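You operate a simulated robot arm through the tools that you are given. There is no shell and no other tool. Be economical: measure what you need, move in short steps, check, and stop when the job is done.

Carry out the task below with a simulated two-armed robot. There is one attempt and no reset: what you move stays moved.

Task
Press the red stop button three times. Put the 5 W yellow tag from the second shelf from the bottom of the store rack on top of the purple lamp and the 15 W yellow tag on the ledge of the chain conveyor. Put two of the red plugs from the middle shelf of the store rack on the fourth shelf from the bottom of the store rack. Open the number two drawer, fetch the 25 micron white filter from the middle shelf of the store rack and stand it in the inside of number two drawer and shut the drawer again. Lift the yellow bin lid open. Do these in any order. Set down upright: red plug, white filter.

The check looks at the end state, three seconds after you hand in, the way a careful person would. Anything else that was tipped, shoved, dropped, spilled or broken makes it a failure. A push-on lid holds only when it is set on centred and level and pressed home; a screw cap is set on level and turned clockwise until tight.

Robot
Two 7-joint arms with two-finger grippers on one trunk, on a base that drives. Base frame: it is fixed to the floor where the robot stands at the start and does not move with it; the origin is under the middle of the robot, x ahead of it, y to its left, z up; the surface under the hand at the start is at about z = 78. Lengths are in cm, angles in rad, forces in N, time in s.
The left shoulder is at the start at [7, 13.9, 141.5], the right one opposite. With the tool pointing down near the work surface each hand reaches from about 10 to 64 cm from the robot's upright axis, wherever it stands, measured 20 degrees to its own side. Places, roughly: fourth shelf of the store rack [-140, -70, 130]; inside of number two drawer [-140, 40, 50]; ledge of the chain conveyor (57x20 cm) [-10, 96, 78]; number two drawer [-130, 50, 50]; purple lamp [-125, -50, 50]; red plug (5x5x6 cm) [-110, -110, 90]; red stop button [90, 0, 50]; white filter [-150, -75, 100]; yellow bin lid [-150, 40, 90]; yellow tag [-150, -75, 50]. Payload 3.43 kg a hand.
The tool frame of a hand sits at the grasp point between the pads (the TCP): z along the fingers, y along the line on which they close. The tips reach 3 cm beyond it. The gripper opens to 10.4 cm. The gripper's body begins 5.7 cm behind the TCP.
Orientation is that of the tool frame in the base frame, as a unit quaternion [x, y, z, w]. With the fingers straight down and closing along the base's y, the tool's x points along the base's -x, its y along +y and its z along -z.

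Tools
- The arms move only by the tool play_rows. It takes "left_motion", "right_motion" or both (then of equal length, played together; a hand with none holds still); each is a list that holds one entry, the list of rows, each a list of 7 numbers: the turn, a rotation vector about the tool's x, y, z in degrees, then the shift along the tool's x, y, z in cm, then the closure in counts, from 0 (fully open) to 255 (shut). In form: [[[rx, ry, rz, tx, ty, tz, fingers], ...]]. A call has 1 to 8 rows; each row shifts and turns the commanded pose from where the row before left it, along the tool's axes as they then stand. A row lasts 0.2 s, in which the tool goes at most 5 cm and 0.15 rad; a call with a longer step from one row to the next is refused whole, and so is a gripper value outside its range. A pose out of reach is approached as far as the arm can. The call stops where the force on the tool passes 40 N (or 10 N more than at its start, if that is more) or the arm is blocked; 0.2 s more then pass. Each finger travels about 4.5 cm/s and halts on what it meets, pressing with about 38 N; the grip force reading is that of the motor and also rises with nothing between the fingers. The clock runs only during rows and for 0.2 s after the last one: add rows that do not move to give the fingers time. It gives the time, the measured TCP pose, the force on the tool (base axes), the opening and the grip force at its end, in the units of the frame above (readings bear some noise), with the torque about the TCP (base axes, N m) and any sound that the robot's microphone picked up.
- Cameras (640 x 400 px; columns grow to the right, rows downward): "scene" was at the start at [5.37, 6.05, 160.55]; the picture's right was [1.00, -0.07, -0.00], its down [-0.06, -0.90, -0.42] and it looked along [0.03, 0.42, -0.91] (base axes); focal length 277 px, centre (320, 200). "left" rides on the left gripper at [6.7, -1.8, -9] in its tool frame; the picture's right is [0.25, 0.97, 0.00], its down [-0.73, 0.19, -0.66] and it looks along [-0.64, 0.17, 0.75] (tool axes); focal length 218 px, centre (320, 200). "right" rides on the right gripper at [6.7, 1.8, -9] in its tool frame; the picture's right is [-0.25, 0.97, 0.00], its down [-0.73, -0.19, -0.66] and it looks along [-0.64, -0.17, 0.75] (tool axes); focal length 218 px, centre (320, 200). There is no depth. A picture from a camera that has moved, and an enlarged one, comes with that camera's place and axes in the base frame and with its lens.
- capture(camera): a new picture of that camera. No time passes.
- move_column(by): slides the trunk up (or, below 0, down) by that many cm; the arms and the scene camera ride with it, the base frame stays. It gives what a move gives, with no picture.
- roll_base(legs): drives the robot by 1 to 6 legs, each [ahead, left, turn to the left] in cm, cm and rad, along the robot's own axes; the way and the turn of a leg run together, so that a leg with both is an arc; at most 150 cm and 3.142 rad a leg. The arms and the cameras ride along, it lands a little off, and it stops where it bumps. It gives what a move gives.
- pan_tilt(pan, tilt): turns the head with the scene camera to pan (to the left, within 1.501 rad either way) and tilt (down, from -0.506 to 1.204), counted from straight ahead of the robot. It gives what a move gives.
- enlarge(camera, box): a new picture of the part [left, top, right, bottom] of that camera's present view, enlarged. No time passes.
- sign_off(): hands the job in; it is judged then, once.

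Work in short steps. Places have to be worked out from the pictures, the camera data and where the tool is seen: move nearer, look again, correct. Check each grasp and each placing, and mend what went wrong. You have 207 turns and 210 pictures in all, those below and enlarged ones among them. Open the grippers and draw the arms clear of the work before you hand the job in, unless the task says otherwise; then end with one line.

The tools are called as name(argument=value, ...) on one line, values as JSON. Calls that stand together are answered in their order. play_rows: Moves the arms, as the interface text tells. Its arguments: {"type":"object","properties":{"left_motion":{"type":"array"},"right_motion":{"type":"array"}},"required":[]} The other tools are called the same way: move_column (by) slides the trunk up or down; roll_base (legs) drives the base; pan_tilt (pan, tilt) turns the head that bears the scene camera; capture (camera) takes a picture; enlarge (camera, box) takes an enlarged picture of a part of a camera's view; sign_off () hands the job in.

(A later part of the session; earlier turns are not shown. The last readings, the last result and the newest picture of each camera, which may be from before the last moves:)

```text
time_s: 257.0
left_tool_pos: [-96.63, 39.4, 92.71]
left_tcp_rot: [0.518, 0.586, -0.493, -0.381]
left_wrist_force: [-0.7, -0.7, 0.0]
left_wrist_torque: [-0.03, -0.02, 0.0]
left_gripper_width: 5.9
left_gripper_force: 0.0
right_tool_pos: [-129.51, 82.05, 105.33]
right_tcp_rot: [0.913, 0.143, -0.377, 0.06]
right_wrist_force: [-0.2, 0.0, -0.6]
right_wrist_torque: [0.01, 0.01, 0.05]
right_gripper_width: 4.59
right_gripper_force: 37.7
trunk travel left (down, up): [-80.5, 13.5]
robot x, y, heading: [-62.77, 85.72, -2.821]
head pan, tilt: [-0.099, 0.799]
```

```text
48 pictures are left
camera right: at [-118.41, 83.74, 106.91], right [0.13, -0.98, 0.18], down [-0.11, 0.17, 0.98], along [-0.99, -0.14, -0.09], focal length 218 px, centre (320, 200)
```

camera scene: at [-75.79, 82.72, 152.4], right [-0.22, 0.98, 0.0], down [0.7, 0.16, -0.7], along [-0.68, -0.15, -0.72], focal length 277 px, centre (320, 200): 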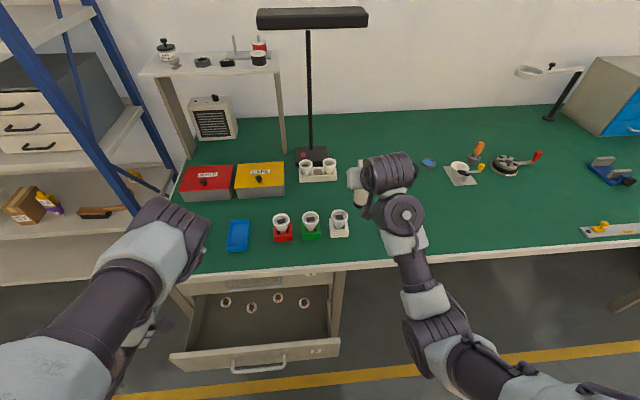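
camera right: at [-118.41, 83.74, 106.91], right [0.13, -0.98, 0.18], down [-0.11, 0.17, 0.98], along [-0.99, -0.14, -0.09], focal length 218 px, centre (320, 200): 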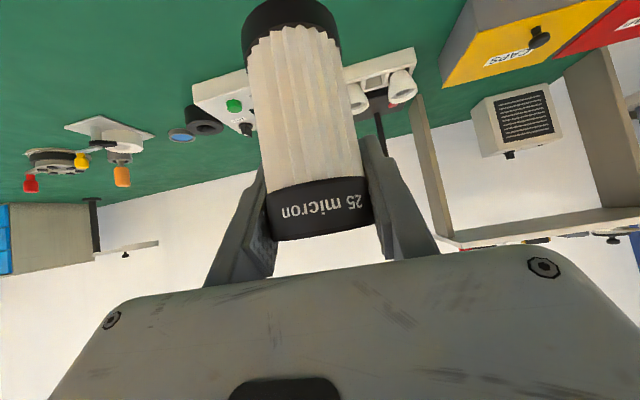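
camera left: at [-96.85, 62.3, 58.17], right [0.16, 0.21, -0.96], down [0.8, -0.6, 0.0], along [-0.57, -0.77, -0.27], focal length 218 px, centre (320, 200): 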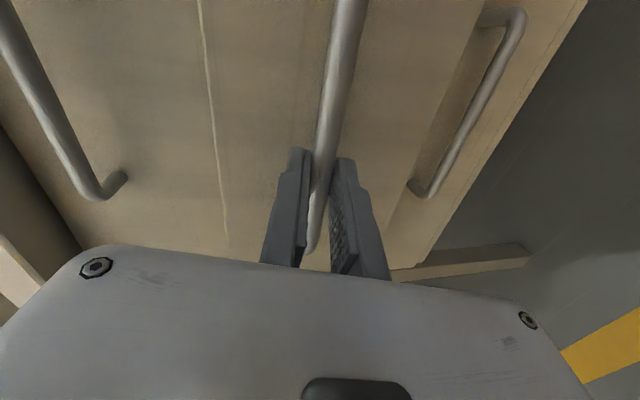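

The funnel stands are near (q≈114), so shift to p≈94.5, q≈126 and lower 15.

play_rows(right_motion=[[[0, 0, 0, 0.9, -3.6, -0.9, 255], [0, 0, 0, 0.9, -3.6, -0.9, 255], [0, 0, 0, 2.65, 0, 2.65, 255], [0, 0, 0, 2.65, 0, 2.65, 255], [0, 0, 0, 2.65, 0, 2.65, 255], [0, 0, 0, 2.65, 0, 2.65, 255]]])

capture(camera="right")

enlarge(camera="scene", box=[260, 140, 460, 300])

```text
time_s: 258.4
left_tool_pos: [-96.7, 39.39, 92.65]
left_tcp_rot: [0.518, 0.586, -0.493, -0.38]
left_wrist_force: [-0.5, 0.3, 0.2]
left_wrist_torque: [0.05, -0.03, 0.02]
left_gripper_width: 5.92
left_gripper_force: 0.0
right_tool_pos: [-129.36, 89.66, 90.5]
right_tcp_rot: [0.913, 0.143, -0.377, 0.061]
right_wrist_force: [-0.2, 0.5, -0.4]
right_wrist_torque: [0.01, 0.04, 0.02]
right_gripper_width: 4.57
right_gripper_force: 38.3
trunk travel left (down, up): [-80.5, 13.5]
robot x, y, heading: [-62.85, 86.24, -2.82]
head pan, tilt: [-0.099, 0.799]
```

```text
47 pictures are left
camera right: at [-118.2, 91.38, 92.12], right [0.13, -0.98, 0.18], down [-0.11, 0.17, 0.98], along [-0.99, -0.14, -0.09], focal length 218 px, centre (320, 200)
```

right: 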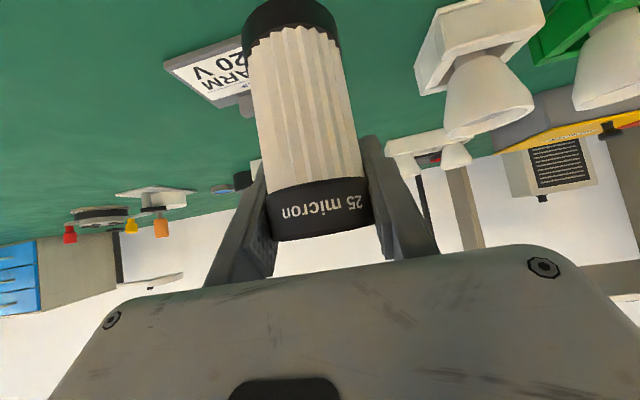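

```text
2.50 times, centred on (360, 220) of scene
camera zoom: at [-75.84, 82.75, 152.41], right [-0.22, 0.98, 0.0], down [0.7, 0.16, -0.7], along [-0.68, -0.15, -0.72], focal length 693 px, centre (220, 150)
```

zoom: 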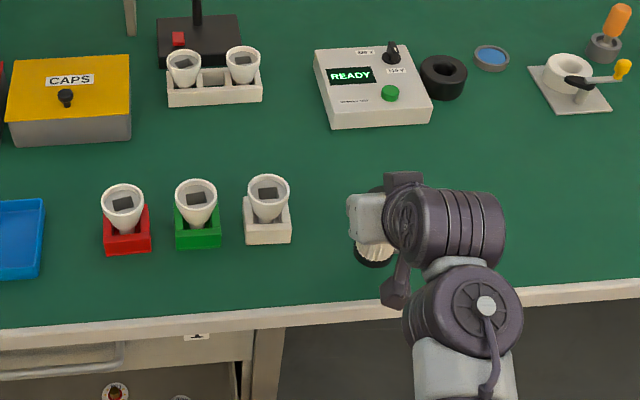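

Spot is clear. Lower to the desk gently.

play_rows(right_motion=[[[0, 0, 0, 1.0, 0, 1.0, 255], [0, 0, 0, 1.0, 0, 1.0, 255], [0, 0, 0, 0.7, 0, 0.7, 255], [0, 0, 0, 0.4, 0, 0.4, 255], [0, 0, 0, 0, 0, 0, 255]]])

play_rows(right_motion=[[[0, 0, 0, 0.2, 0, 0.2, 255], [0, 0, 0, 0.2, 0, 0.2, 255], [0, 0, 0, 0, 0, 0, 255]]])

```text
time_s: 259.3
left_tool_pos: [-96.51, 39.47, 92.66]
left_tcp_rot: [0.517, 0.587, -0.492, -0.382]
left_wrist_force: [0.2, -0.2, 0.0]
left_wrist_torque: [0.01, 0.0, 0.01]
left_gripper_width: 5.93
left_gripper_force: 0.1
right_tool_pos: [-130.02, 89.42, 87.8]
right_tcp_rot: [0.906, 0.144, -0.393, 0.061]
right_wrist_force: [9.2, 0.8, 26.2]
right_wrist_torque: [0.46, -0.56, -0.12]
right_gripper_width: 4.57
right_gripper_force: 38.1
trunk travel left (down, up): [-80.5, 13.5]
robot x, y, heading: [-63.0, 86.17, -2.818]
head pan, tilt: [-0.099, 0.799]
stopped in row 4 (right hand): the force on the tool passed its limit at 45 N (the readings are from after the stop); the commanded pose is now the measured one
```

```text
time_s: 259.9
left_tool_pos: [-96.43, 39.55, 92.75]
left_tcp_rot: [0.517, 0.586, -0.493, -0.381]
left_wrist_force: [-0.2, -0.5, -0.6]
left_wrist_torque: [0.0, -0.01, 0.02]
left_gripper_width: 5.95
left_gripper_force: 0.1
right_tool_pos: [-130.45, 89.45, 87.71]
right_tcp_rot: [0.903, 0.143, -0.4, 0.059]
right_wrist_force: [9.3, 1.3, 21.4]
right_wrist_torque: [0.44, -0.61, -0.17]
right_gripper_width: 4.56
right_gripper_force: 38.1
trunk travel left (down, up): [-80.5, 13.5]
robot x, y, heading: [-63.14, 86.28, -2.824]
head pan, tilt: [-0.099, 0.799]
stopped in row 3 (right hand): the force on the tool passed its limit at 41 N (the readings are from after the stop); the commanded pose is now the measured one
```

Contact at TCP z≈88 (desk ≈81), and the hand was pushed slightly. Lift 0.8, restore the pitch, then touch down gently.

play_rows(right_motion=[[[0, 0, 0, -0.6, 0, -0.6, 255], [0, 3.0, 0, 0, 0, 0, 255], [0, 0, 0, 0, 0, 0, 255]]])

capture(camera="right")

enlarge(camera="scene", box=[340, 190, 440, 260])

```text
time_s: 260.7
left_tool_pos: [-96.71, 39.42, 92.72]
left_tcp_rot: [0.518, 0.586, -0.494, -0.38]
left_wrist_force: [0.3, -0.4, 0.1]
left_wrist_torque: [0.01, -0.02, 0.01]
left_gripper_width: 5.92
left_gripper_force: 0.0
right_tool_pos: [-130.19, 89.34, 88.09]
right_tcp_rot: [0.916, 0.144, -0.371, 0.056]
right_wrist_force: [-0.7, 0.1, -1.3]
right_wrist_torque: [0.03, 0.02, -0.04]
right_gripper_width: 4.59
right_gripper_force: 38.3
trunk travel left (down, up): [-80.5, 13.5]
robot x, y, heading: [-63.07, 86.2, -2.821]
head pan, tilt: [-0.099, 0.799]
```

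```text
45 pictures are left
camera right: at [-119.06, 91.15, 89.89], right [0.12, -0.98, 0.17], down [-0.12, 0.16, 0.98], along [-0.98, -0.14, -0.1], focal length 218 px, centre (320, 200)
```

right: 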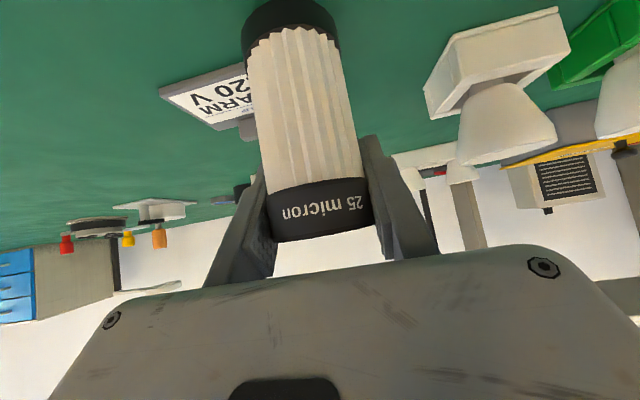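

```text
5.71 times, centred on (390, 225) of scene
camera zoom: at [-75.79, 82.72, 152.4], right [-0.22, 0.98, 0.0], down [0.7, 0.16, -0.7], along [-0.68, -0.15, -0.72], focal length 1585 px, centre (-80, 57)
```

zoom: 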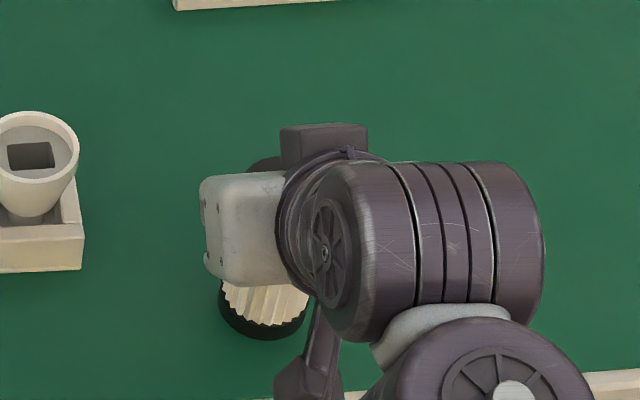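

Upright again; lower 2 mm steps to light contact.

play_rows(right_motion=[[[0, 0, 0, 0.15, 0, 0.15, 255], [0, 0, 0, 0, 0, 0, 255]]])

play_rows(right_motion=[[[0, 0, 0, 0.1, 0, 0.1, 255], [0, 0, 0, 0, 0, 0, 255]]])

```text
time_s: 261.3
left_tool_pos: [-96.52, 39.47, 92.74]
left_tcp_rot: [0.518, 0.587, -0.493, -0.38]
left_wrist_force: [0.4, 0.2, 0.1]
left_wrist_torque: [-0.02, 0.0, 0.02]
left_gripper_width: 5.91
left_gripper_force: 0.1
right_tool_pos: [-130.18, 89.34, 88.0]
right_tcp_rot: [0.916, 0.145, -0.37, 0.057]
right_wrist_force: [-0.6, 0.5, -0.2]
right_wrist_torque: [-0.01, 0.01, 0.0]
right_gripper_width: 4.56
right_gripper_force: 37.6
trunk travel left (down, up): [-80.5, 13.5]
robot x, y, heading: [-63.11, 86.02, -2.817]
head pan, tilt: [-0.099, 0.799]
```

```text
time_s: 261.9
left_tool_pos: [-96.68, 39.4, 92.62]
left_tcp_rot: [0.519, 0.586, -0.493, -0.38]
left_wrist_force: [-0.8, 0.0, -0.9]
left_wrist_torque: [0.02, -0.01, -0.02]
left_gripper_width: 5.94
left_gripper_force: 0.0
right_tool_pos: [-130.27, 89.42, 87.79]
right_tcp_rot: [0.915, 0.145, -0.372, 0.057]
right_wrist_force: [-0.3, -0.4, 0.8]
right_wrist_torque: [0.03, 0.07, 0.04]
right_gripper_width: 4.6
right_gripper_force: 37.6
trunk travel left (down, up): [-80.5, 13.5]
robot x, y, heading: [-62.7, 85.71, -2.822]
head pan, tilt: [-0.099, 0.799]
```

Light contact. Release and withdraw up-back.

play_rows(right_motion=[[[0, 0, 0, 0, 0, 0, 120], [0, 0, 0, 0, 0, 0, 90], [0, 0, 0, 0, 0, 0, 70], [0, 0, 0, 0, 0, -2, 60], [0, 0, 0, 0, 0, -4, 60], [0, 0, 0, 0, 0, -4, 60]]])

capture(camera="right")

```text
time_s: 263.3
left_tool_pos: [-96.48, 39.36, 92.73]
left_tcp_rot: [0.518, 0.587, -0.493, -0.381]
left_wrist_force: [0.2, -0.3, -0.2]
left_wrist_torque: [0.02, -0.01, -0.01]
left_gripper_width: 5.92
left_gripper_force: 0.1
right_tool_pos: [-123.64, 91.34, 94.96]
right_tcp_rot: [0.915, 0.145, -0.372, 0.056]
right_wrist_force: [0.2, -0.5, 0.5]
right_wrist_torque: [-0.01, -0.02, -0.03]
right_gripper_width: 7.95
right_gripper_force: 0.0
trunk travel left (down, up): [-80.5, 13.5]
robot x, y, heading: [-63.21, 86.03, -2.823]
head pan, tilt: [-0.099, 0.799]
```

```text
43 pictures are left
camera right: at [-112.45, 93.12, 96.74], right [0.13, -0.98, 0.17], down [-0.12, 0.16, 0.98], along [-0.98, -0.14, -0.1], focal length 218 px, centre (320, 200)
```

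right: 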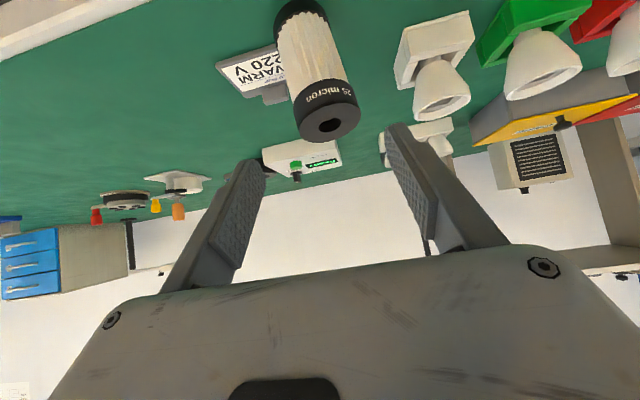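

Filter stands on the desk. Raise the hand and rotate it to vertical.

play_rows(right_motion=[[[0, 0, 0, -2.5, 0, -2.5, 60], [0, 0, 0, -2.5, 0, -2.5, 60], [0, 7.3, 0, 0, 0, 0, 60], [0, 7.3, 0, 0, 0, 0, 60], [0, 7.3, 0, 0, 0, 0, 60], [0, 7.3, 0, 0, 0, 0, 60], [0, 7.3, 0, 0, 0, 0, 60], [0, 7.3, 0, 0, 0, 0, 60]]])

capture(camera="right")

```text
time_s: 265.1
left_tool_pos: [-96.64, 39.43, 92.74]
left_tcp_rot: [0.518, 0.586, -0.492, -0.382]
left_wrist_force: [0.1, 0.0, -0.2]
left_wrist_torque: [0.01, 0.0, 0.01]
left_gripper_width: 5.92
left_gripper_force: 0.1
right_tool_pos: [-123.88, 91.51, 101.93]
right_tcp_rot: [0.969, 0.154, -0.191, 0.028]
right_wrist_force: [-0.4, -1.2, -0.8]
right_wrist_torque: [0.0, -0.02, 0.01]
right_gripper_width: 7.97
right_gripper_force: 0.2
right hand out of reach, approached as far as the arm can: row 6, 7, 8
trunk travel left (down, up): [-80.5, 13.5]
robot x, y, heading: [-63.03, 86.42, -2.824]
head pan, tilt: [-0.099, 0.799]
```

```text
42 pictures are left
camera right: at [-114.01, 92.83, 107.67], right [0.07, -0.99, 0.09], down [-0.46, 0.05, 0.88], along [-0.88, -0.11, -0.46], focal length 218 px, centre (320, 200)
```

right: 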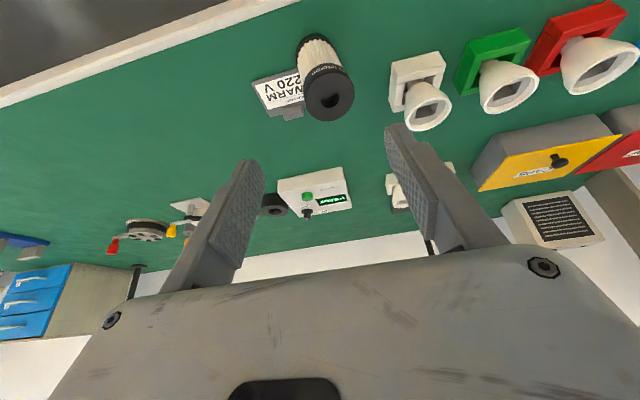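

Pitch is 22° now; raise the trunk 12 for more room and finish rotating while lowering the hand.

move_column(by=12)

play_rows(right_motion=[[[0, 0, 0, 1.2, 0, 2.8, 60], [0, 0, 0, 1.2, 0, 2.8, 60], [0, 0, 0, 0.6, 0, 1.5, 60], [0, 7.3, 0, 0, 0, 0, 60], [0, 7.3, 0, 0, 0, 0, 60], [0, 0, 0, 0, 0, 0, 60]]])

capture(camera="right")

```text
time_s: 266.6
left_tool_pos: [-96.59, 39.51, 104.71]
left_tcp_rot: [0.518, 0.586, -0.493, -0.381]
left_wrist_force: [0.4, -0.8, -0.9]
left_wrist_torque: [0.0, 0.01, -0.02]
left_gripper_width: 5.93
left_gripper_force: 0.1
right_tool_pos: [-123.74, 91.53, 113.95]
right_tcp_rot: [0.969, 0.153, -0.191, 0.029]
right_wrist_force: [0.1, -0.4, 1.1]
right_wrist_torque: [0.02, -0.01, 0.01]
right_gripper_width: 7.96
right_gripper_force: 0.1
trunk travel left (down, up): [-92.5, 1.5]
robot x, y, heading: [-62.82, 86.06, -2.822]
head pan, tilt: [-0.099, 0.799]
```

```text
time_s: 268.0
left_tool_pos: [-96.5, 39.43, 104.72]
left_tcp_rot: [0.518, 0.586, -0.494, -0.381]
left_wrist_force: [-0.2, 0.0, 1.3]
left_wrist_torque: [0.02, -0.03, 0.0]
left_gripper_width: 5.92
left_gripper_force: 0.0
right_tool_pos: [-123.54, 91.76, 106.19]
right_tcp_rot: [0.986, 0.155, -0.066, 0.009]
right_wrist_force: [0.5, 0.2, -0.1]
right_wrist_torque: [-0.01, 0.01, -0.01]
right_gripper_width: 7.95
right_gripper_force: 0.1
trunk travel left (down, up): [-92.5, 1.5]
robot x, y, heading: [-62.88, 86.06, -2.822]
head pan, tilt: [-0.099, 0.799]
```

```text
41 pictures are left
camera right: at [-115.52, 92.36, 114.22], right [0.06, -1.0, 0.03], down [-0.66, -0.02, 0.75], along [-0.75, -0.06, -0.66], focal length 218 px, centre (320, 200)
```

right: 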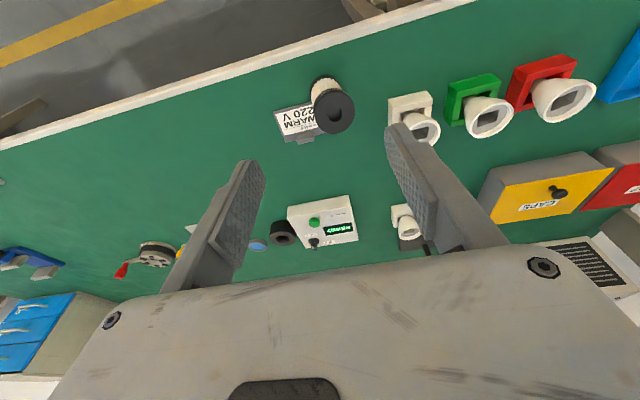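

Nearly vertical (7.6°). Filter axis at p≈92.6, q≈125.2. Move over it and look before descending.

play_rows(right_motion=[[[0, 0, 0, -2.1, 0.45, 0.3, 30], [0, 0, 0, -2.1, 0.45, 0.3, 30], [0, 0, 0, 0.5, 0, 4, 30], [0, 0, 0, 0.5, 0, 4, 30]]])

capture(camera="right")

```text
time_s: 269.0
left_tool_pos: [-96.67, 39.46, 104.71]
left_tcp_rot: [0.518, 0.586, -0.493, -0.38]
left_wrist_force: [1.0, 0.3, -0.1]
left_wrist_torque: [0.01, -0.01, -0.02]
left_gripper_width: 5.92
left_gripper_force: 0.0
right_tool_pos: [-127.49, 89.59, 97.95]
right_tcp_rot: [0.986, 0.155, -0.066, 0.009]
right_wrist_force: [0.2, -0.3, -0.1]
right_wrist_torque: [-0.01, -0.01, -0.01]
right_gripper_width: 9.15
right_gripper_force: 0.1
trunk travel left (down, up): [-92.5, 1.5]
robot x, y, heading: [-63.2, 86.28, -2.817]
head pan, tilt: [-0.099, 0.799]
```

```text
40 pictures are left
camera right: at [-119.43, 90.37, 105.97], right [0.06, -1.0, 0.03], down [-0.66, -0.02, 0.75], along [-0.75, -0.06, -0.66], focal length 218 px, centre (320, 200)
```

right: 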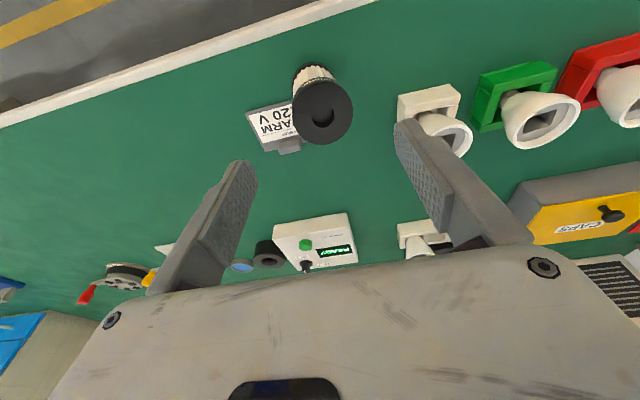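

Aligned. Narrow the opening to 7.5 and descend 10 cm.

play_rows(right_motion=[[[0, 0, 0, 0, 0, 0, 70], [0, 0, 0, 0.4, 0, 3.3, 70], [0, 0, 0, 0.4, 0, 3.3, 70], [0, 0, 0, 0.4, 0, 3.2, 70]]])

capture(camera="right")

```text
time_s: 270.0
left_tool_pos: [-96.68, 39.47, 104.68]
left_tcp_rot: [0.518, 0.587, -0.493, -0.381]
left_wrist_force: [-0.2, 0.4, 0.4]
left_wrist_torque: [0.04, 0.02, 0.02]
left_gripper_width: 5.92
left_gripper_force: 0.1
right_tool_pos: [-127.55, 89.47, 88.03]
right_tcp_rot: [0.986, 0.155, -0.066, 0.009]
right_wrist_force: [-0.2, -0.3, -0.4]
right_wrist_torque: [-0.01, 0.0, 0.0]
right_gripper_width: 7.54
right_gripper_force: 0.1
trunk travel left (down, up): [-92.5, 1.5]
robot x, y, heading: [-62.76, 85.86, -2.825]
head pan, tilt: [-0.099, 0.799]
```

```text
39 pictures are left
camera right: at [-119.52, 90.24, 96.1], right [0.06, -1.0, 0.03], down [-0.66, -0.02, 0.75], along [-0.75, -0.06, -0.66], focal length 218 px, centre (320, 200)
```

right: 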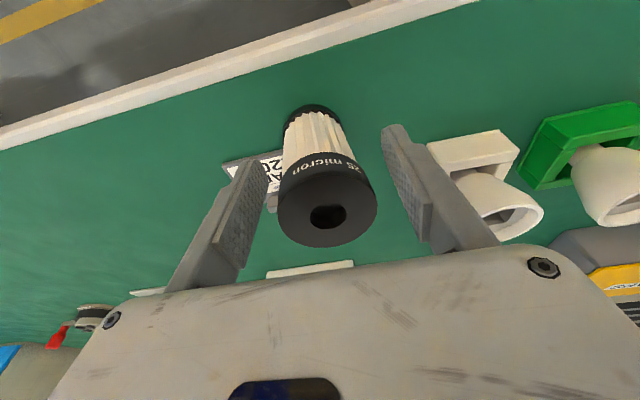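

Filter is between the fingers; close and lift.

play_rows(right_motion=[[[0, 0, 0, 0, 0, 0, 150], [0, 0, 0, 0, 0, 0, 255], [0, 0, 0, 0, 0, 0, 255], [0, 0, 0, 0, 0, 0, 255]]])

play_rows(right_motion=[[[0, 0, 0, -0.4, 0, -3.3, 255], [0, 0, 0, -0.4, 0, -3.3, 255], [0, 0, 0, -0.4, 0, -3.3, 255], [0, 0, 0, 0, 0, 0, 255]]])

capture(camera="right")

```text
time_s: 271.0
left_tool_pos: [-96.61, 39.45, 104.76]
left_tcp_rot: [0.518, 0.586, -0.494, -0.38]
left_wrist_force: [0.3, 0.7, 0.0]
left_wrist_torque: [0.0, 0.0, 0.01]
left_gripper_width: 5.91
left_gripper_force: 0.1
right_tool_pos: [-127.53, 89.54, 88.16]
right_tcp_rot: [0.986, 0.155, -0.066, 0.009]
right_wrist_force: [-0.6, -0.1, 0.8]
right_wrist_torque: [0.01, 0.03, 0.02]
right_gripper_width: 4.6
right_gripper_force: 38.3
trunk travel left (down, up): [-92.5, 1.5]
robot x, y, heading: [-63.1, 85.89, -2.816]
head pan, tilt: [-0.099, 0.799]
```

```text
time_s: 272.0
left_tool_pos: [-96.8, 39.56, 104.73]
left_tcp_rot: [0.517, 0.587, -0.493, -0.381]
left_wrist_force: [-0.8, 0.1, -0.8]
left_wrist_torque: [-0.02, -0.01, 0.01]
left_gripper_width: 5.89
left_gripper_force: 0.1
right_tool_pos: [-127.31, 89.66, 97.82]
right_tcp_rot: [0.986, 0.155, -0.066, 0.009]
right_wrist_force: [-0.4, 0.1, -0.6]
right_wrist_torque: [0.01, -0.01, 0.01]
right_gripper_width: 4.59
right_gripper_force: 38.1
trunk travel left (down, up): [-92.5, 1.5]
robot x, y, heading: [-62.87, 85.96, -2.82]
head pan, tilt: [-0.099, 0.799]
```

```text
38 pictures are left
camera right: at [-119.14, 90.35, 105.97], right [0.06, -1.0, 0.03], down [-0.66, -0.02, 0.75], along [-0.75, -0.06, -0.66], focal length 218 px, centre (320, 200)
```

right: 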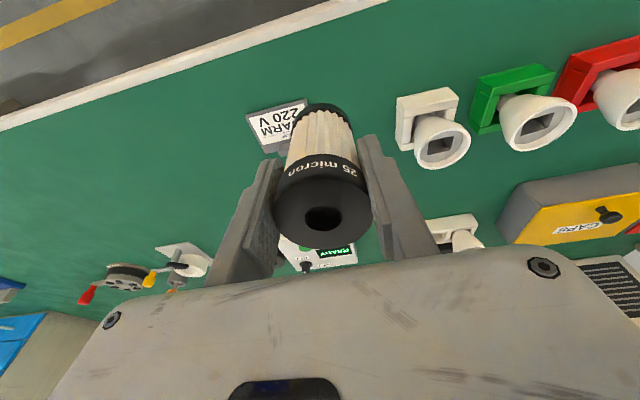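

Held vertically. Move the right hand back off the desk to p≈81.5, then left to q≈101; raise the left hand 12.

play_rows(left_motion=[[[0, 0, 0, 0, -4, 0, 110], [0, 0, 0, 0, -4, 0, 110], [0, 0, 0, 0, -4, 0, 110], [0, 0, 0, 0, 0, 0, 110], [0, 0, 0, 0, 0, 0, 110], [0, 0, 0, 0, 0, 0, 110], [0, 0, 0, 0, 0, 0, 110], [0, 0, 0, 0, 0, 0, 110]]], right_motion=[[[0, 0, 0, 3.65, 0, -0.5, 255], [0, 0, 0, 3.65, 0, -0.5, 255], [0, 0, 0, 3.65, 0, -0.5, 255], [0, 0, 0, 0, 4.8, 0, 255], [0, 0, 0, 0, 4.8, 0, 255], [0, 0, 0, 0, 4.8, 0, 255], [0, 0, 0, 0, 4.8, 0, 255], [0, 0, 0, 0, 4.8, 0, 255]]])

pan_tilt(pan=0.05, tilt=1.0)

capture(camera="scene")

```text
time_s: 273.8
left_tool_pos: [-100.59, 39.37, 117.02]
left_tcp_rot: [0.518, 0.586, -0.492, -0.381]
left_wrist_force: [0.0, -0.2, -0.7]
left_wrist_torque: [-0.04, 0.02, 0.01]
left_gripper_width: 5.91
left_gripper_force: 0.1
left hand out of reach, approached as far as the arm can: row 2
right_tool_pos: [-109.58, 69.67, 98.12]
right_tcp_rot: [0.986, 0.155, -0.065, 0.007]
right_wrist_force: [0.0, 0.1, 0.5]
right_wrist_torque: [0.0, 0.0, 0.0]
right_gripper_width: 4.55
right_gripper_force: 38.2
trunk travel left (down, up): [-92.5, 1.5]
robot x, y, heading: [-63.02, 85.97, -2.822]
head pan, tilt: [-0.099, 0.799]
```

```text
time_s: 274.6
left_tool_pos: [-100.46, 39.68, 117.07]
left_tcp_rot: [0.518, 0.587, -0.493, -0.38]
left_wrist_force: [0.1, -0.3, 0.6]
left_wrist_torque: [0.03, -0.03, 0.01]
left_gripper_width: 5.92
left_gripper_force: 0.1
right_tool_pos: [-109.8, 69.92, 98.15]
right_tcp_rot: [0.986, 0.155, -0.066, 0.008]
right_wrist_force: [-0.4, -0.2, 0.6]
right_wrist_torque: [0.04, -0.02, 0.01]
right_gripper_width: 4.57
right_gripper_force: 37.9
trunk travel left (down, up): [-92.5, 1.5]
robot x, y, heading: [-63.04, 86.09, -2.822]
head pan, tilt: [0.051, 1.0]
```

```text
37 pictures are left
camera scene: at [-74.42, 81.95, 162.89], right [-0.36, 0.93, 0.0], down [0.78, 0.31, -0.54], along [-0.5, -0.2, -0.84], focal length 277 px, centre (320, 200)
```

scene: 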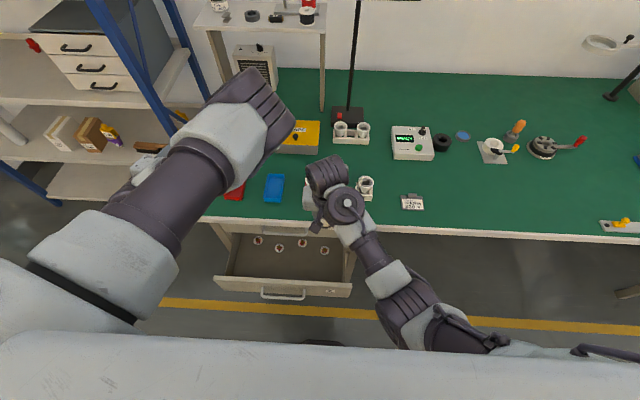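

Right hand is over p≈82, q≈101. Lower the trunk 32.

move_column(by=-32)

capture(camera="scene")

capture(camera="right")

```text
time_s: 277.7
left_tool_pos: [-100.58, 39.63, 85.19]
left_tcp_rot: [0.519, 0.586, -0.493, -0.38]
left_wrist_force: [-0.1, -0.4, -0.3]
left_wrist_torque: [-0.02, 0.05, 0.0]
left_gripper_width: 5.93
left_gripper_force: 0.1
right_tool_pos: [-109.72, 69.97, 66.23]
right_tcp_rot: [0.986, 0.155, -0.065, 0.008]
right_wrist_force: [-0.9, 0.2, -0.1]
right_wrist_torque: [0.0, 0.02, -0.01]
right_gripper_width: 4.56
right_gripper_force: 38.4
trunk travel left (down, up): [-60.5, 33.5]
robot x, y, heading: [-62.85, 86.16, -2.815]
head pan, tilt: [0.051, 1.0]
```

```text
36 pictures are left
camera scene: at [-74.4, 81.97, 130.9], right [-0.36, 0.93, 0.0], down [0.78, 0.31, -0.54], along [-0.5, -0.2, -0.84], focal length 277 px, centre (320, 200)
```

scene: 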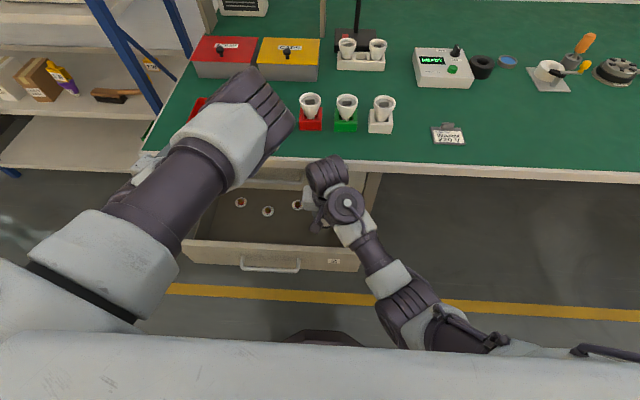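

```text
35 pictures are left
camera right: at [-101.66, 70.66, 74.21], right [0.06, -1.0, 0.03], down [-0.66, -0.02, 0.75], along [-0.75, -0.06, -0.66], focal length 218 px, centre (320, 200)
```

right: 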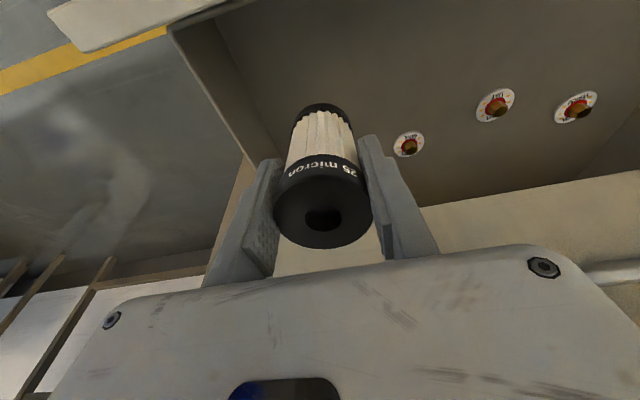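

Shift 3 cm left away from the drawer's side wall, and lower 7 cm.

play_rows(right_motion=[[[0, 0, 0, 0, 3, 0, 255], [0, 0, 0, 0.3, 0, 2.3, 255], [0, 0, 0, 0.3, 0, 2.3, 255], [0, 0, 0, 0.3, 0, 2.3, 255], [0, 0, 0, 0, 0, 0, 255]]])

capture(camera="right")

```text
time_s: 278.9
left_tool_pos: [-100.48, 39.66, 85.18]
left_tcp_rot: [0.519, 0.586, -0.492, -0.381]
left_wrist_force: [0.5, 0.3, 0.2]
left_wrist_torque: [-0.03, 0.0, -0.02]
left_gripper_width: 5.91
left_gripper_force: 0.0
right_tool_pos: [-109.02, 67.19, 59.32]
right_tcp_rot: [0.986, 0.155, -0.067, 0.008]
right_wrist_force: [-0.2, 0.4, -1.0]
right_wrist_torque: [-0.02, -0.01, 0.0]
right_gripper_width: 4.56
right_gripper_force: 38.0
trunk travel left (down, up): [-60.5, 33.5]
robot x, y, heading: [-62.97, 85.87, -2.82]
head pan, tilt: [0.051, 1.0]
```

```text
34 pictures are left
camera right: at [-100.88, 67.91, 67.32], right [0.06, -1.0, 0.03], down [-0.66, -0.02, 0.75], along [-0.75, -0.06, -0.66], focal length 218 px, centre (320, 200)
```

right: 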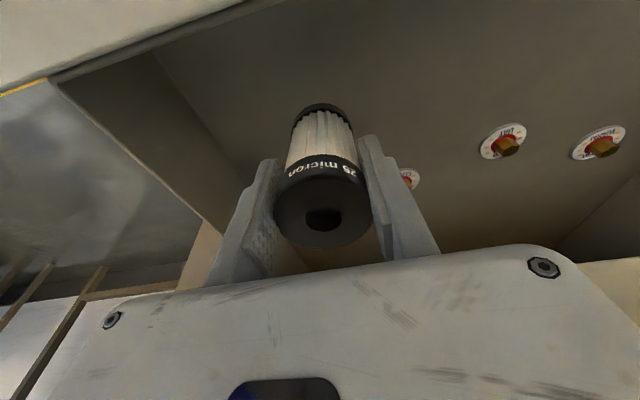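

Lower in small steps to floor contact.

play_rows(right_motion=[[[0, 0, 0, 0.06, 0, 0.45, 255], [0, 0, 0, 0.06, 0, 0.45, 255], [0, 0, 0, 0.04, 0, 0.3, 255], [0, 0, 0, 0.04, 0, 0.3, 255], [0, 0, 0, 0, 0, 0, 255]]])

play_rows(right_motion=[[[0, 0, 0, 0.03, 0, 0.25, 255], [0, 0, 0, 0.03, 0, 0.25, 255], [0, 0, 0, 0, 0, 0, 255]]])

play_rows(right_motion=[[[0, 0, 0, 0.03, 0, 0.25, 255], [0, 0, 0, 0.03, 0, 0.25, 255], [0, 0, 0, 0, 0, 0, 255]]])

```text
time_s: 280.1
left_tool_pos: [-100.59, 39.61, 85.18]
left_tcp_rot: [0.518, 0.586, -0.493, -0.38]
left_wrist_force: [0.0, -0.9, -0.3]
left_wrist_torque: [-0.02, 0.02, -0.02]
left_gripper_width: 5.92
left_gripper_force: 0.1
right_tool_pos: [-109.18, 67.59, 57.65]
right_tcp_rot: [0.986, 0.154, -0.068, 0.006]
right_wrist_force: [0.7, -0.6, -1.2]
right_wrist_torque: [0.01, 0.01, -0.02]
right_gripper_width: 4.56
right_gripper_force: 37.8
trunk travel left (down, up): [-60.5, 33.5]
robot x, y, heading: [-63.0, 86.09, -2.824]
head pan, tilt: [0.051, 1.0]
```

```text
time_s: 280.9
left_tool_pos: [-100.45, 39.57, 85.14]
left_tcp_rot: [0.519, 0.586, -0.493, -0.38]
left_wrist_force: [0.6, 0.8, -0.1]
left_wrist_torque: [0.0, -0.02, -0.01]
left_gripper_width: 5.92
left_gripper_force: 0.1
right_tool_pos: [-109.18, 67.85, 57.02]
right_tcp_rot: [0.986, 0.154, -0.067, 0.003]
right_wrist_force: [-0.5, -1.1, -1.0]
right_wrist_torque: [0.02, -0.02, -0.02]
right_gripper_width: 4.58
right_gripper_force: 38.3
trunk travel left (down, up): [-60.5, 33.5]
robot x, y, heading: [-63.16, 86.0, -2.825]
head pan, tilt: [0.051, 1.0]
```

```text
time_s: 281.7
left_tool_pos: [-100.49, 39.56, 85.18]
left_tcp_rot: [0.518, 0.586, -0.493, -0.38]
left_wrist_force: [0.8, -0.6, 0.2]
left_wrist_torque: [-0.01, 0.0, -0.01]
left_gripper_width: 5.92
left_gripper_force: 0.0
right_tool_pos: [-109.42, 67.98, 56.37]
right_tcp_rot: [0.986, 0.153, -0.068, 0.002]
right_wrist_force: [0.7, 0.4, -0.8]
right_wrist_torque: [0.0, -0.02, -0.01]
right_gripper_width: 4.57
right_gripper_force: 37.9
trunk travel left (down, up): [-60.5, 33.5]
robot x, y, heading: [-63.14, 86.27, -2.821]
head pan, tilt: [0.051, 1.0]
```

The arm drifts slightly sideways (elbow touching something), so use the trunk for the last bit.

move_column(by=-0.6)

move_column(by=-0.5)

capture(camera="right")

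```text
time_s: 282.3
left_tool_pos: [-100.38, 39.72, 84.63]
left_tcp_rot: [0.518, 0.585, -0.494, -0.381]
left_wrist_force: [-0.5, 0.4, 0.1]
left_wrist_torque: [-0.04, -0.03, 0.0]
left_gripper_width: 5.9
left_gripper_force: 0.0
right_tool_pos: [-109.34, 68.03, 56.17]
right_tcp_rot: [0.986, 0.153, -0.071, 0.004]
right_wrist_force: [-1.4, 6.0, 31.0]
right_wrist_torque: [0.46, -0.12, 0.03]
right_gripper_width: 4.58
right_gripper_force: 37.8
trunk travel left (down, up): [-59.9, 34.1]
robot x, y, heading: [-63.01, 86.07, -2.817]
head pan, tilt: [0.051, 1.0]
```

```text
time_s: 282.6
left_tool_pos: [-100.41, 39.61, 84.48]
left_tcp_rot: [0.517, 0.586, -0.493, -0.381]
left_wrist_force: [0.3, 0.5, -0.7]
left_wrist_torque: [0.02, 0.02, -0.03]
left_gripper_width: 5.92
left_gripper_force: 0.1
right_tool_pos: [-109.52, 67.88, 56.09]
right_tcp_rot: [0.986, 0.152, -0.072, 0.003]
right_wrist_force: [-0.4, 3.0, 20.6]
right_wrist_torque: [0.33, -0.08, 0.03]
right_gripper_width: 4.59
right_gripper_force: 38.0
trunk travel left (down, up): [-59.8, 34.2]
robot x, y, heading: [-62.86, 86.12, -2.818]
head pan, tilt: [0.051, 1.0]
stopped: the force on the tool passed its limit at 48 N (the readings are from after the stop); the commanded pose is now the measured one
```

```text
33 pictures are left
camera right: at [-101.43, 68.56, 64.03], right [0.05, -1.0, 0.02], down [-0.65, -0.02, 0.76], along [-0.76, -0.05, -0.65], focal length 218 px, centre (320, 200)
```

right: 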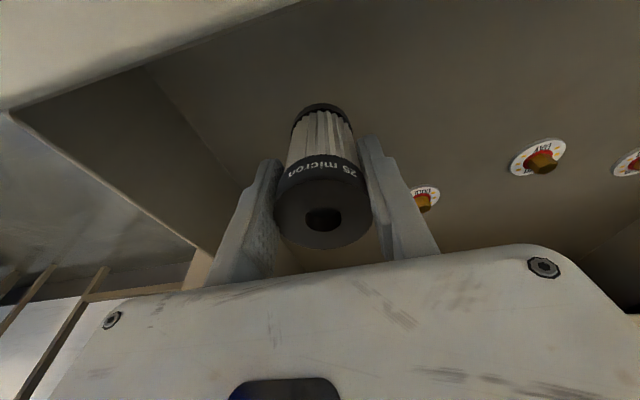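

Floor contact. Raise the trunk 0.3, open, and lift straight out by the trunk.

move_column(by=0.3)

play_rows(right_motion=[[[0, 0, 0, 0, 0, 0, 120], [0, 0, 0, 0, 0, 0, 100], [0, 0, 0, 0, 0, 0, 80], [0, 0, 0, 0, 0, 0, 70]]])

capture(camera="right")

```text
time_s: 283.1
left_tool_pos: [-100.54, 39.6, 84.72]
left_tcp_rot: [0.519, 0.586, -0.493, -0.38]
left_wrist_force: [-0.5, -0.2, -0.1]
left_wrist_torque: [0.01, -0.03, -0.04]
left_gripper_width: 5.92
left_gripper_force: 0.1
right_tool_pos: [-109.56, 68.08, 56.27]
right_tcp_rot: [0.986, 0.153, -0.069, 0.002]
right_wrist_force: [0.3, 0.6, -0.2]
right_wrist_torque: [0.0, -0.05, 0.0]
right_gripper_width: 4.58
right_gripper_force: 38.0
trunk travel left (down, up): [-60.1, 33.9]
robot x, y, heading: [-63.09, 86.09, -2.819]
head pan, tilt: [0.051, 1.0]
```

```text
time_s: 284.1
left_tool_pos: [-100.52, 39.71, 84.8]
left_tcp_rot: [0.518, 0.587, -0.493, -0.38]
left_wrist_force: [-0.1, -0.4, -0.8]
left_wrist_torque: [0.02, -0.02, -0.04]
left_gripper_width: 5.91
left_gripper_force: 0.1
right_tool_pos: [-109.51, 68.03, 56.17]
right_tcp_rot: [0.986, 0.152, -0.07, 0.002]
right_wrist_force: [0.2, -0.2, -0.5]
right_wrist_torque: [-0.01, 0.0, 0.02]
right_gripper_width: 7.54
right_gripper_force: 0.1
trunk travel left (down, up): [-60.1, 33.9]
robot x, y, heading: [-62.91, 85.91, -2.818]
head pan, tilt: [0.051, 1.0]
```

```text
32 pictures are left
camera right: at [-101.3, 68.61, 64.14], right [0.05, -1.0, 0.02], down [-0.66, -0.02, 0.75], along [-0.75, -0.05, -0.66], focal length 218 px, centre (320, 200)
```

right: 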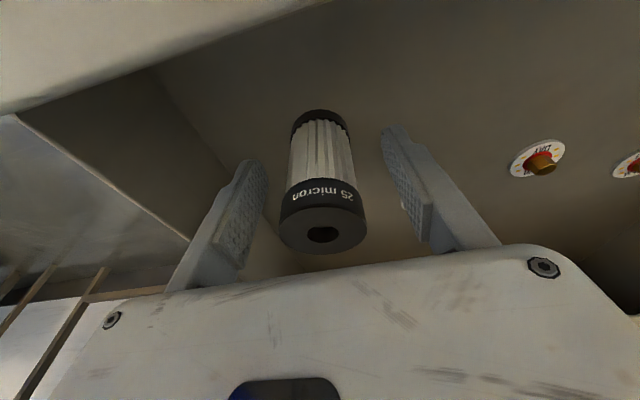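

Filter stands upright in drawer 2. Raise the trunk 20, tuck the right hand back/up, and verify.

move_column(by=20)

play_rows(right_motion=[[[0, 0, 0, 2.5, -1, -3, 70], [0, 0, 0, 2.5, -1, -3, 70], [0, 0, 0, 2.5, -1, -3, 70], [0, 0, 0, 2.5, -1, -3, 70], [0, 0, 0, 2.5, -1, -3, 70], [0, 0, 0, 2.5, -1, 0, 70]]])

roll_base(legs=[[-14.5, 0, 0]])

capture(camera="scene")

```text
time_s: 286.3
left_tool_pos: [-100.56, 39.54, 104.79]
left_tcp_rot: [0.518, 0.586, -0.493, -0.381]
left_wrist_force: [-0.6, -0.1, 0.7]
left_wrist_torque: [0.0, -0.02, -0.02]
left_gripper_width: 5.93
left_gripper_force: 0.0
right_tool_pos: [-109.47, 68.06, 76.19]
right_tcp_rot: [0.986, 0.153, -0.07, 0.002]
right_wrist_force: [-0.5, -0.6, -0.3]
right_wrist_torque: [0.02, -0.02, 0.02]
right_gripper_width: 7.55
right_gripper_force: 0.1
trunk travel left (down, up): [-80.1, 13.9]
robot x, y, heading: [-63.34, 86.39, -2.822]
head pan, tilt: [0.051, 1.0]
```

```text
time_s: 287.7
left_tool_pos: [-100.59, 39.79, 104.8]
left_tcp_rot: [0.518, 0.586, -0.493, -0.381]
left_wrist_force: [0.0, 0.1, 0.0]
left_wrist_torque: [-0.02, -0.04, 0.01]
left_gripper_width: 5.93
left_gripper_force: 0.0
right_tool_pos: [-94.98, 79.75, 87.79]
right_tcp_rot: [0.986, 0.153, -0.071, 0.004]
right_wrist_force: [0.5, 0.2, -0.3]
right_wrist_torque: [-0.04, 0.03, -0.02]
right_gripper_width: 7.53
right_gripper_force: 0.0
right hand out of reach, approached as far as the arm can: row 5
trunk travel left (down, up): [-80.1, 13.9]
robot x, y, heading: [-63.03, 85.86, -2.819]
head pan, tilt: [0.051, 1.0]
```

```text
time_s: 289.1
left_tool_pos: [-86.78, 44.17, 104.77]
left_tcp_rot: [0.518, 0.588, -0.492, -0.379]
left_wrist_force: [0.2, 0.1, -0.5]
left_wrist_torque: [-0.01, -0.01, 0.02]
left_gripper_width: 5.91
left_gripper_force: 0.1
right_tool_pos: [-81.32, 84.04, 87.68]
right_tcp_rot: [0.986, 0.154, -0.069, 0.003]
right_wrist_force: [-0.7, 0.3, 0.6]
right_wrist_torque: [-0.02, -0.03, 0.0]
right_gripper_width: 7.52
right_gripper_force: 0.0
trunk travel left (down, up): [-80.1, 13.9]
robot x, y, heading: [-49.33, 90.6, -2.818]
head pan, tilt: [0.051, 1.0]
```

```text
31 pictures are left
camera scene: at [-60.75, 86.49, 150.51], right [-0.36, 0.93, 0.0], down [0.78, 0.31, -0.54], along [-0.5, -0.2, -0.84], focal length 277 px, centre (320, 200)
```

scene: 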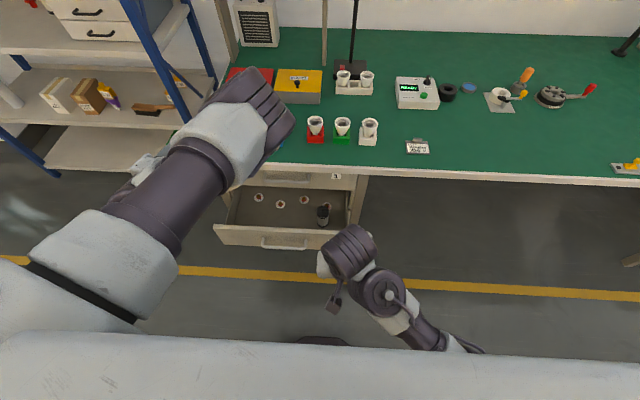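

Filter standing in the drawer. Close the left fingers, lower the trunk 49 so the left hand faces the drawer front, and check.

play_rows(left_motion=[[[0, 0, 0, 0, 0, 0, 255], [0, 0, 0, 0, 0, 0, 255], [0, 0, 0, 0, 0, 0, 255]]])

move_column(by=-40)

move_column(by=-9)

capture(camera="left")

```text
time_s: 289.9
left_tool_pos: [-86.55, 44.08, 104.87]
left_tcp_rot: [0.518, 0.586, -0.493, -0.38]
left_wrist_force: [-0.3, 0.1, 0.2]
left_wrist_torque: [-0.02, -0.03, -0.02]
left_gripper_width: 0.0
left_gripper_force: 11.6
right_tool_pos: [-81.09, 84.18, 87.71]
right_tcp_rot: [0.986, 0.153, -0.07, 0.003]
right_wrist_force: [0.7, 0.3, -0.6]
right_wrist_torque: [0.0, 0.02, -0.01]
right_gripper_width: 7.54
right_gripper_force: 0.1
trunk travel left (down, up): [-80.1, 13.9]
robot x, y, heading: [-48.99, 90.65, -2.819]
head pan, tilt: [0.051, 1.0]
```

```text
time_s: 293.7
left_tool_pos: [-86.52, 44.18, 64.79]
left_tcp_rot: [0.517, 0.588, -0.493, -0.38]
left_wrist_force: [1.3, 0.5, -0.1]
left_wrist_torque: [0.01, 0.02, 0.0]
left_gripper_width: 0.01
left_gripper_force: 35.0
right_tool_pos: [-81.21, 84.19, 47.75]
right_tcp_rot: [0.986, 0.154, -0.07, 0.003]
right_wrist_force: [1.6, -0.8, -0.1]
right_wrist_torque: [0.01, 0.0, 0.02]
right_gripper_width: 7.58
right_gripper_force: 0.0
trunk travel left (down, up): [-40.1, 53.9]
robot x, y, heading: [-49.06, 90.79, -2.82]
head pan, tilt: [0.051, 1.0]
```

```text
time_s: 294.9
left_tool_pos: [-86.52, 44.28, 55.76]
left_tcp_rot: [0.517, 0.586, -0.494, -0.38]
left_wrist_force: [1.0, -1.1, 0.0]
left_wrist_torque: [0.0, -0.01, 0.01]
left_gripper_width: 0.02
left_gripper_force: 34.3
right_tool_pos: [-81.29, 84.07, 38.75]
right_tcp_rot: [0.986, 0.154, -0.07, 0.003]
right_wrist_force: [-0.1, -0.5, -0.3]
right_wrist_torque: [0.01, 0.01, 0.01]
right_gripper_width: 7.51
right_gripper_force: 0.1
trunk travel left (down, up): [-31.1, 62.9]
robot x, y, heading: [-49.32, 90.96, -2.823]
head pan, tilt: [0.051, 1.0]
```

```text
30 pictures are left
camera left: at [-79.75, 52.65, 59.04], right [0.18, 0.23, -0.96], down [0.8, -0.6, 0.01], along [-0.57, -0.77, -0.29], focal length 218 px, centre (320, 200)
```

left: 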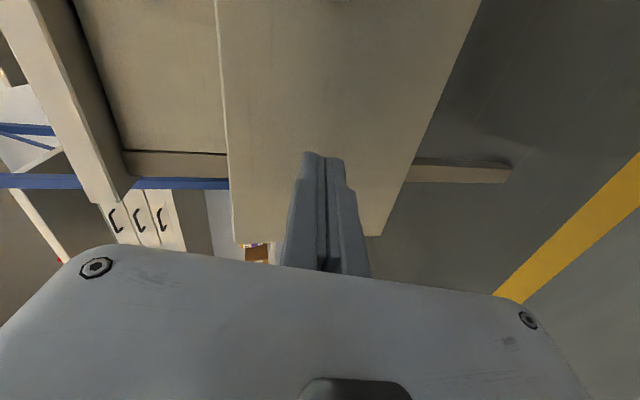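

Tip faces the drawer front. Push in with short base moves.

roll_base(legs=[[5, 0, 0]])

capture(camera="scene")

```text
time_s: 295.9
left_tool_pos: [-91.42, 42.61, 55.75]
left_tcp_rot: [0.518, 0.586, -0.493, -0.381]
left_wrist_force: [-0.4, 0.4, 0.4]
left_wrist_torque: [0.01, 0.0, -0.02]
left_gripper_width: 0.01
left_gripper_force: 34.3
right_tool_pos: [-85.87, 82.5, 38.61]
right_tcp_rot: [0.986, 0.155, -0.069, 0.003]
right_wrist_force: [0.1, -0.7, -0.7]
right_wrist_torque: [0.0, 0.0, -0.02]
right_gripper_width: 7.53
right_gripper_force: 0.1
trunk travel left (down, up): [-31.1, 62.9]
robot x, y, heading: [-53.89, 88.97, -2.821]
head pan, tilt: [0.051, 1.0]
```

```text
29 pictures are left
camera scene: at [-65.33, 84.98, 101.52], right [-0.36, 0.93, 0.0], down [0.78, 0.31, -0.54], along [-0.5, -0.2, -0.84], focal length 277 px, centre (320, 200)
```

scene: 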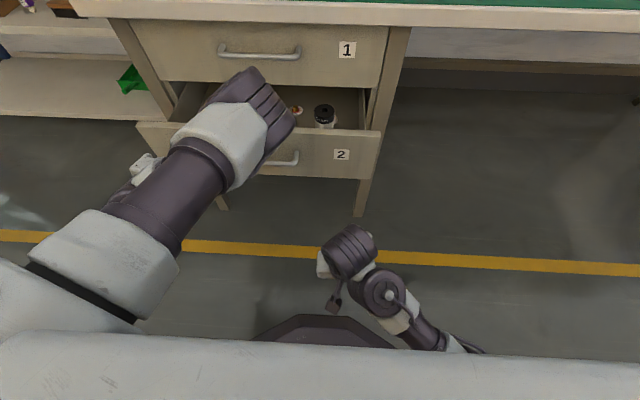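

Drawer moves, filter stays upright. Continue 5 + 5 + 3.

roll_base(legs=[[4, 0, 0], [4, 0, 0], [4, 0, 0]])

capture(camera="scene")

```text
time_s: 297.7
left_tool_pos: [-102.8, 38.99, 55.71]
left_tcp_rot: [0.518, 0.586, -0.493, -0.38]
left_wrist_force: [0.6, 0.1, 0.2]
left_wrist_torque: [0.02, 0.0, -0.02]
left_gripper_width: 0.0
left_gripper_force: 34.9
right_tool_pos: [-97.24, 78.9, 38.72]
right_tcp_rot: [0.986, 0.152, -0.07, 0.002]
right_wrist_force: [0.6, -0.9, -0.2]
right_wrist_torque: [0.0, 0.02, 0.0]
right_gripper_width: 7.55
right_gripper_force: 0.0
trunk travel left (down, up): [-31.1, 62.9]
robot x, y, heading: [-65.38, 85.39, -2.823]
head pan, tilt: [0.051, 1.0]
```

```text
28 pictures are left
camera scene: at [-76.61, 81.25, 101.52], right [-0.36, 0.93, 0.0], down [0.78, 0.31, -0.54], along [-0.5, -0.2, -0.84], focal length 277 px, centre (320, 200)
```

scene: 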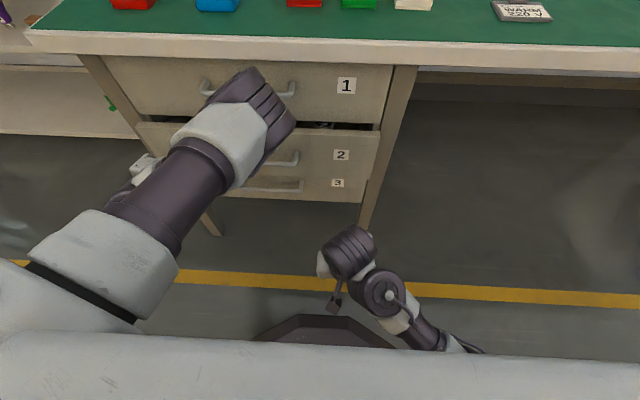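

About 3 cm remain. Push 3 more.

roll_base(legs=[[2.5, 0, 0]])

roll_base(legs=[[1.5, 0, 0]])

capture(camera="scene")

```text
time_s: 298.5
left_tool_pos: [-105.04, 38.17, 55.8]
left_tcp_rot: [0.519, 0.586, -0.492, -0.381]
left_wrist_force: [-0.7, -0.5, 0.7]
left_wrist_torque: [0.0, 0.03, -0.04]
left_gripper_width: 0.0
left_gripper_force: 33.4
right_tool_pos: [-99.65, 78.06, 38.68]
right_tcp_rot: [0.986, 0.151, -0.069, 0.002]
right_wrist_force: [0.2, -0.2, 0.5]
right_wrist_torque: [0.02, 0.01, -0.01]
right_gripper_width: 7.56
right_gripper_force: 0.0
trunk travel left (down, up): [-31.1, 62.9]
robot x, y, heading: [-67.8, 84.89, -2.822]
head pan, tilt: [0.051, 1.0]
```

```text
time_s: 299.3
left_tool_pos: [-106.55, 37.63, 55.75]
left_tcp_rot: [0.518, 0.587, -0.493, -0.38]
left_wrist_force: [-0.5, 0.0, 0.9]
left_wrist_torque: [0.03, 0.0, 0.02]
left_gripper_width: 0.01
left_gripper_force: 34.5
right_tool_pos: [-101.02, 77.6, 38.72]
right_tcp_rot: [0.986, 0.153, -0.07, 0.004]
right_wrist_force: [-0.2, -0.3, -0.3]
right_wrist_torque: [-0.01, 0.04, 0.02]
right_gripper_width: 7.54
right_gripper_force: 0.1
trunk travel left (down, up): [-31.1, 62.9]
robot x, y, heading: [-69.32, 84.31, -2.82]
head pan, tilt: [0.051, 1.0]
```

```text
27 pictures are left
camera scene: at [-80.42, 79.99, 101.53], right [-0.36, 0.93, 0.0], down [0.78, 0.31, -0.54], along [-0.5, -0.2, -0.84], focal length 277 px, centre (320, 200)
```

scene: 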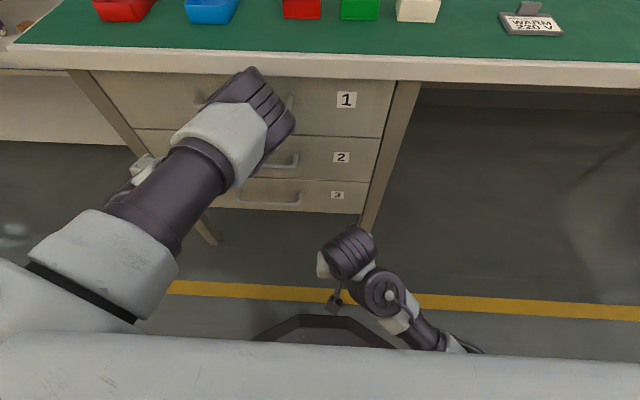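

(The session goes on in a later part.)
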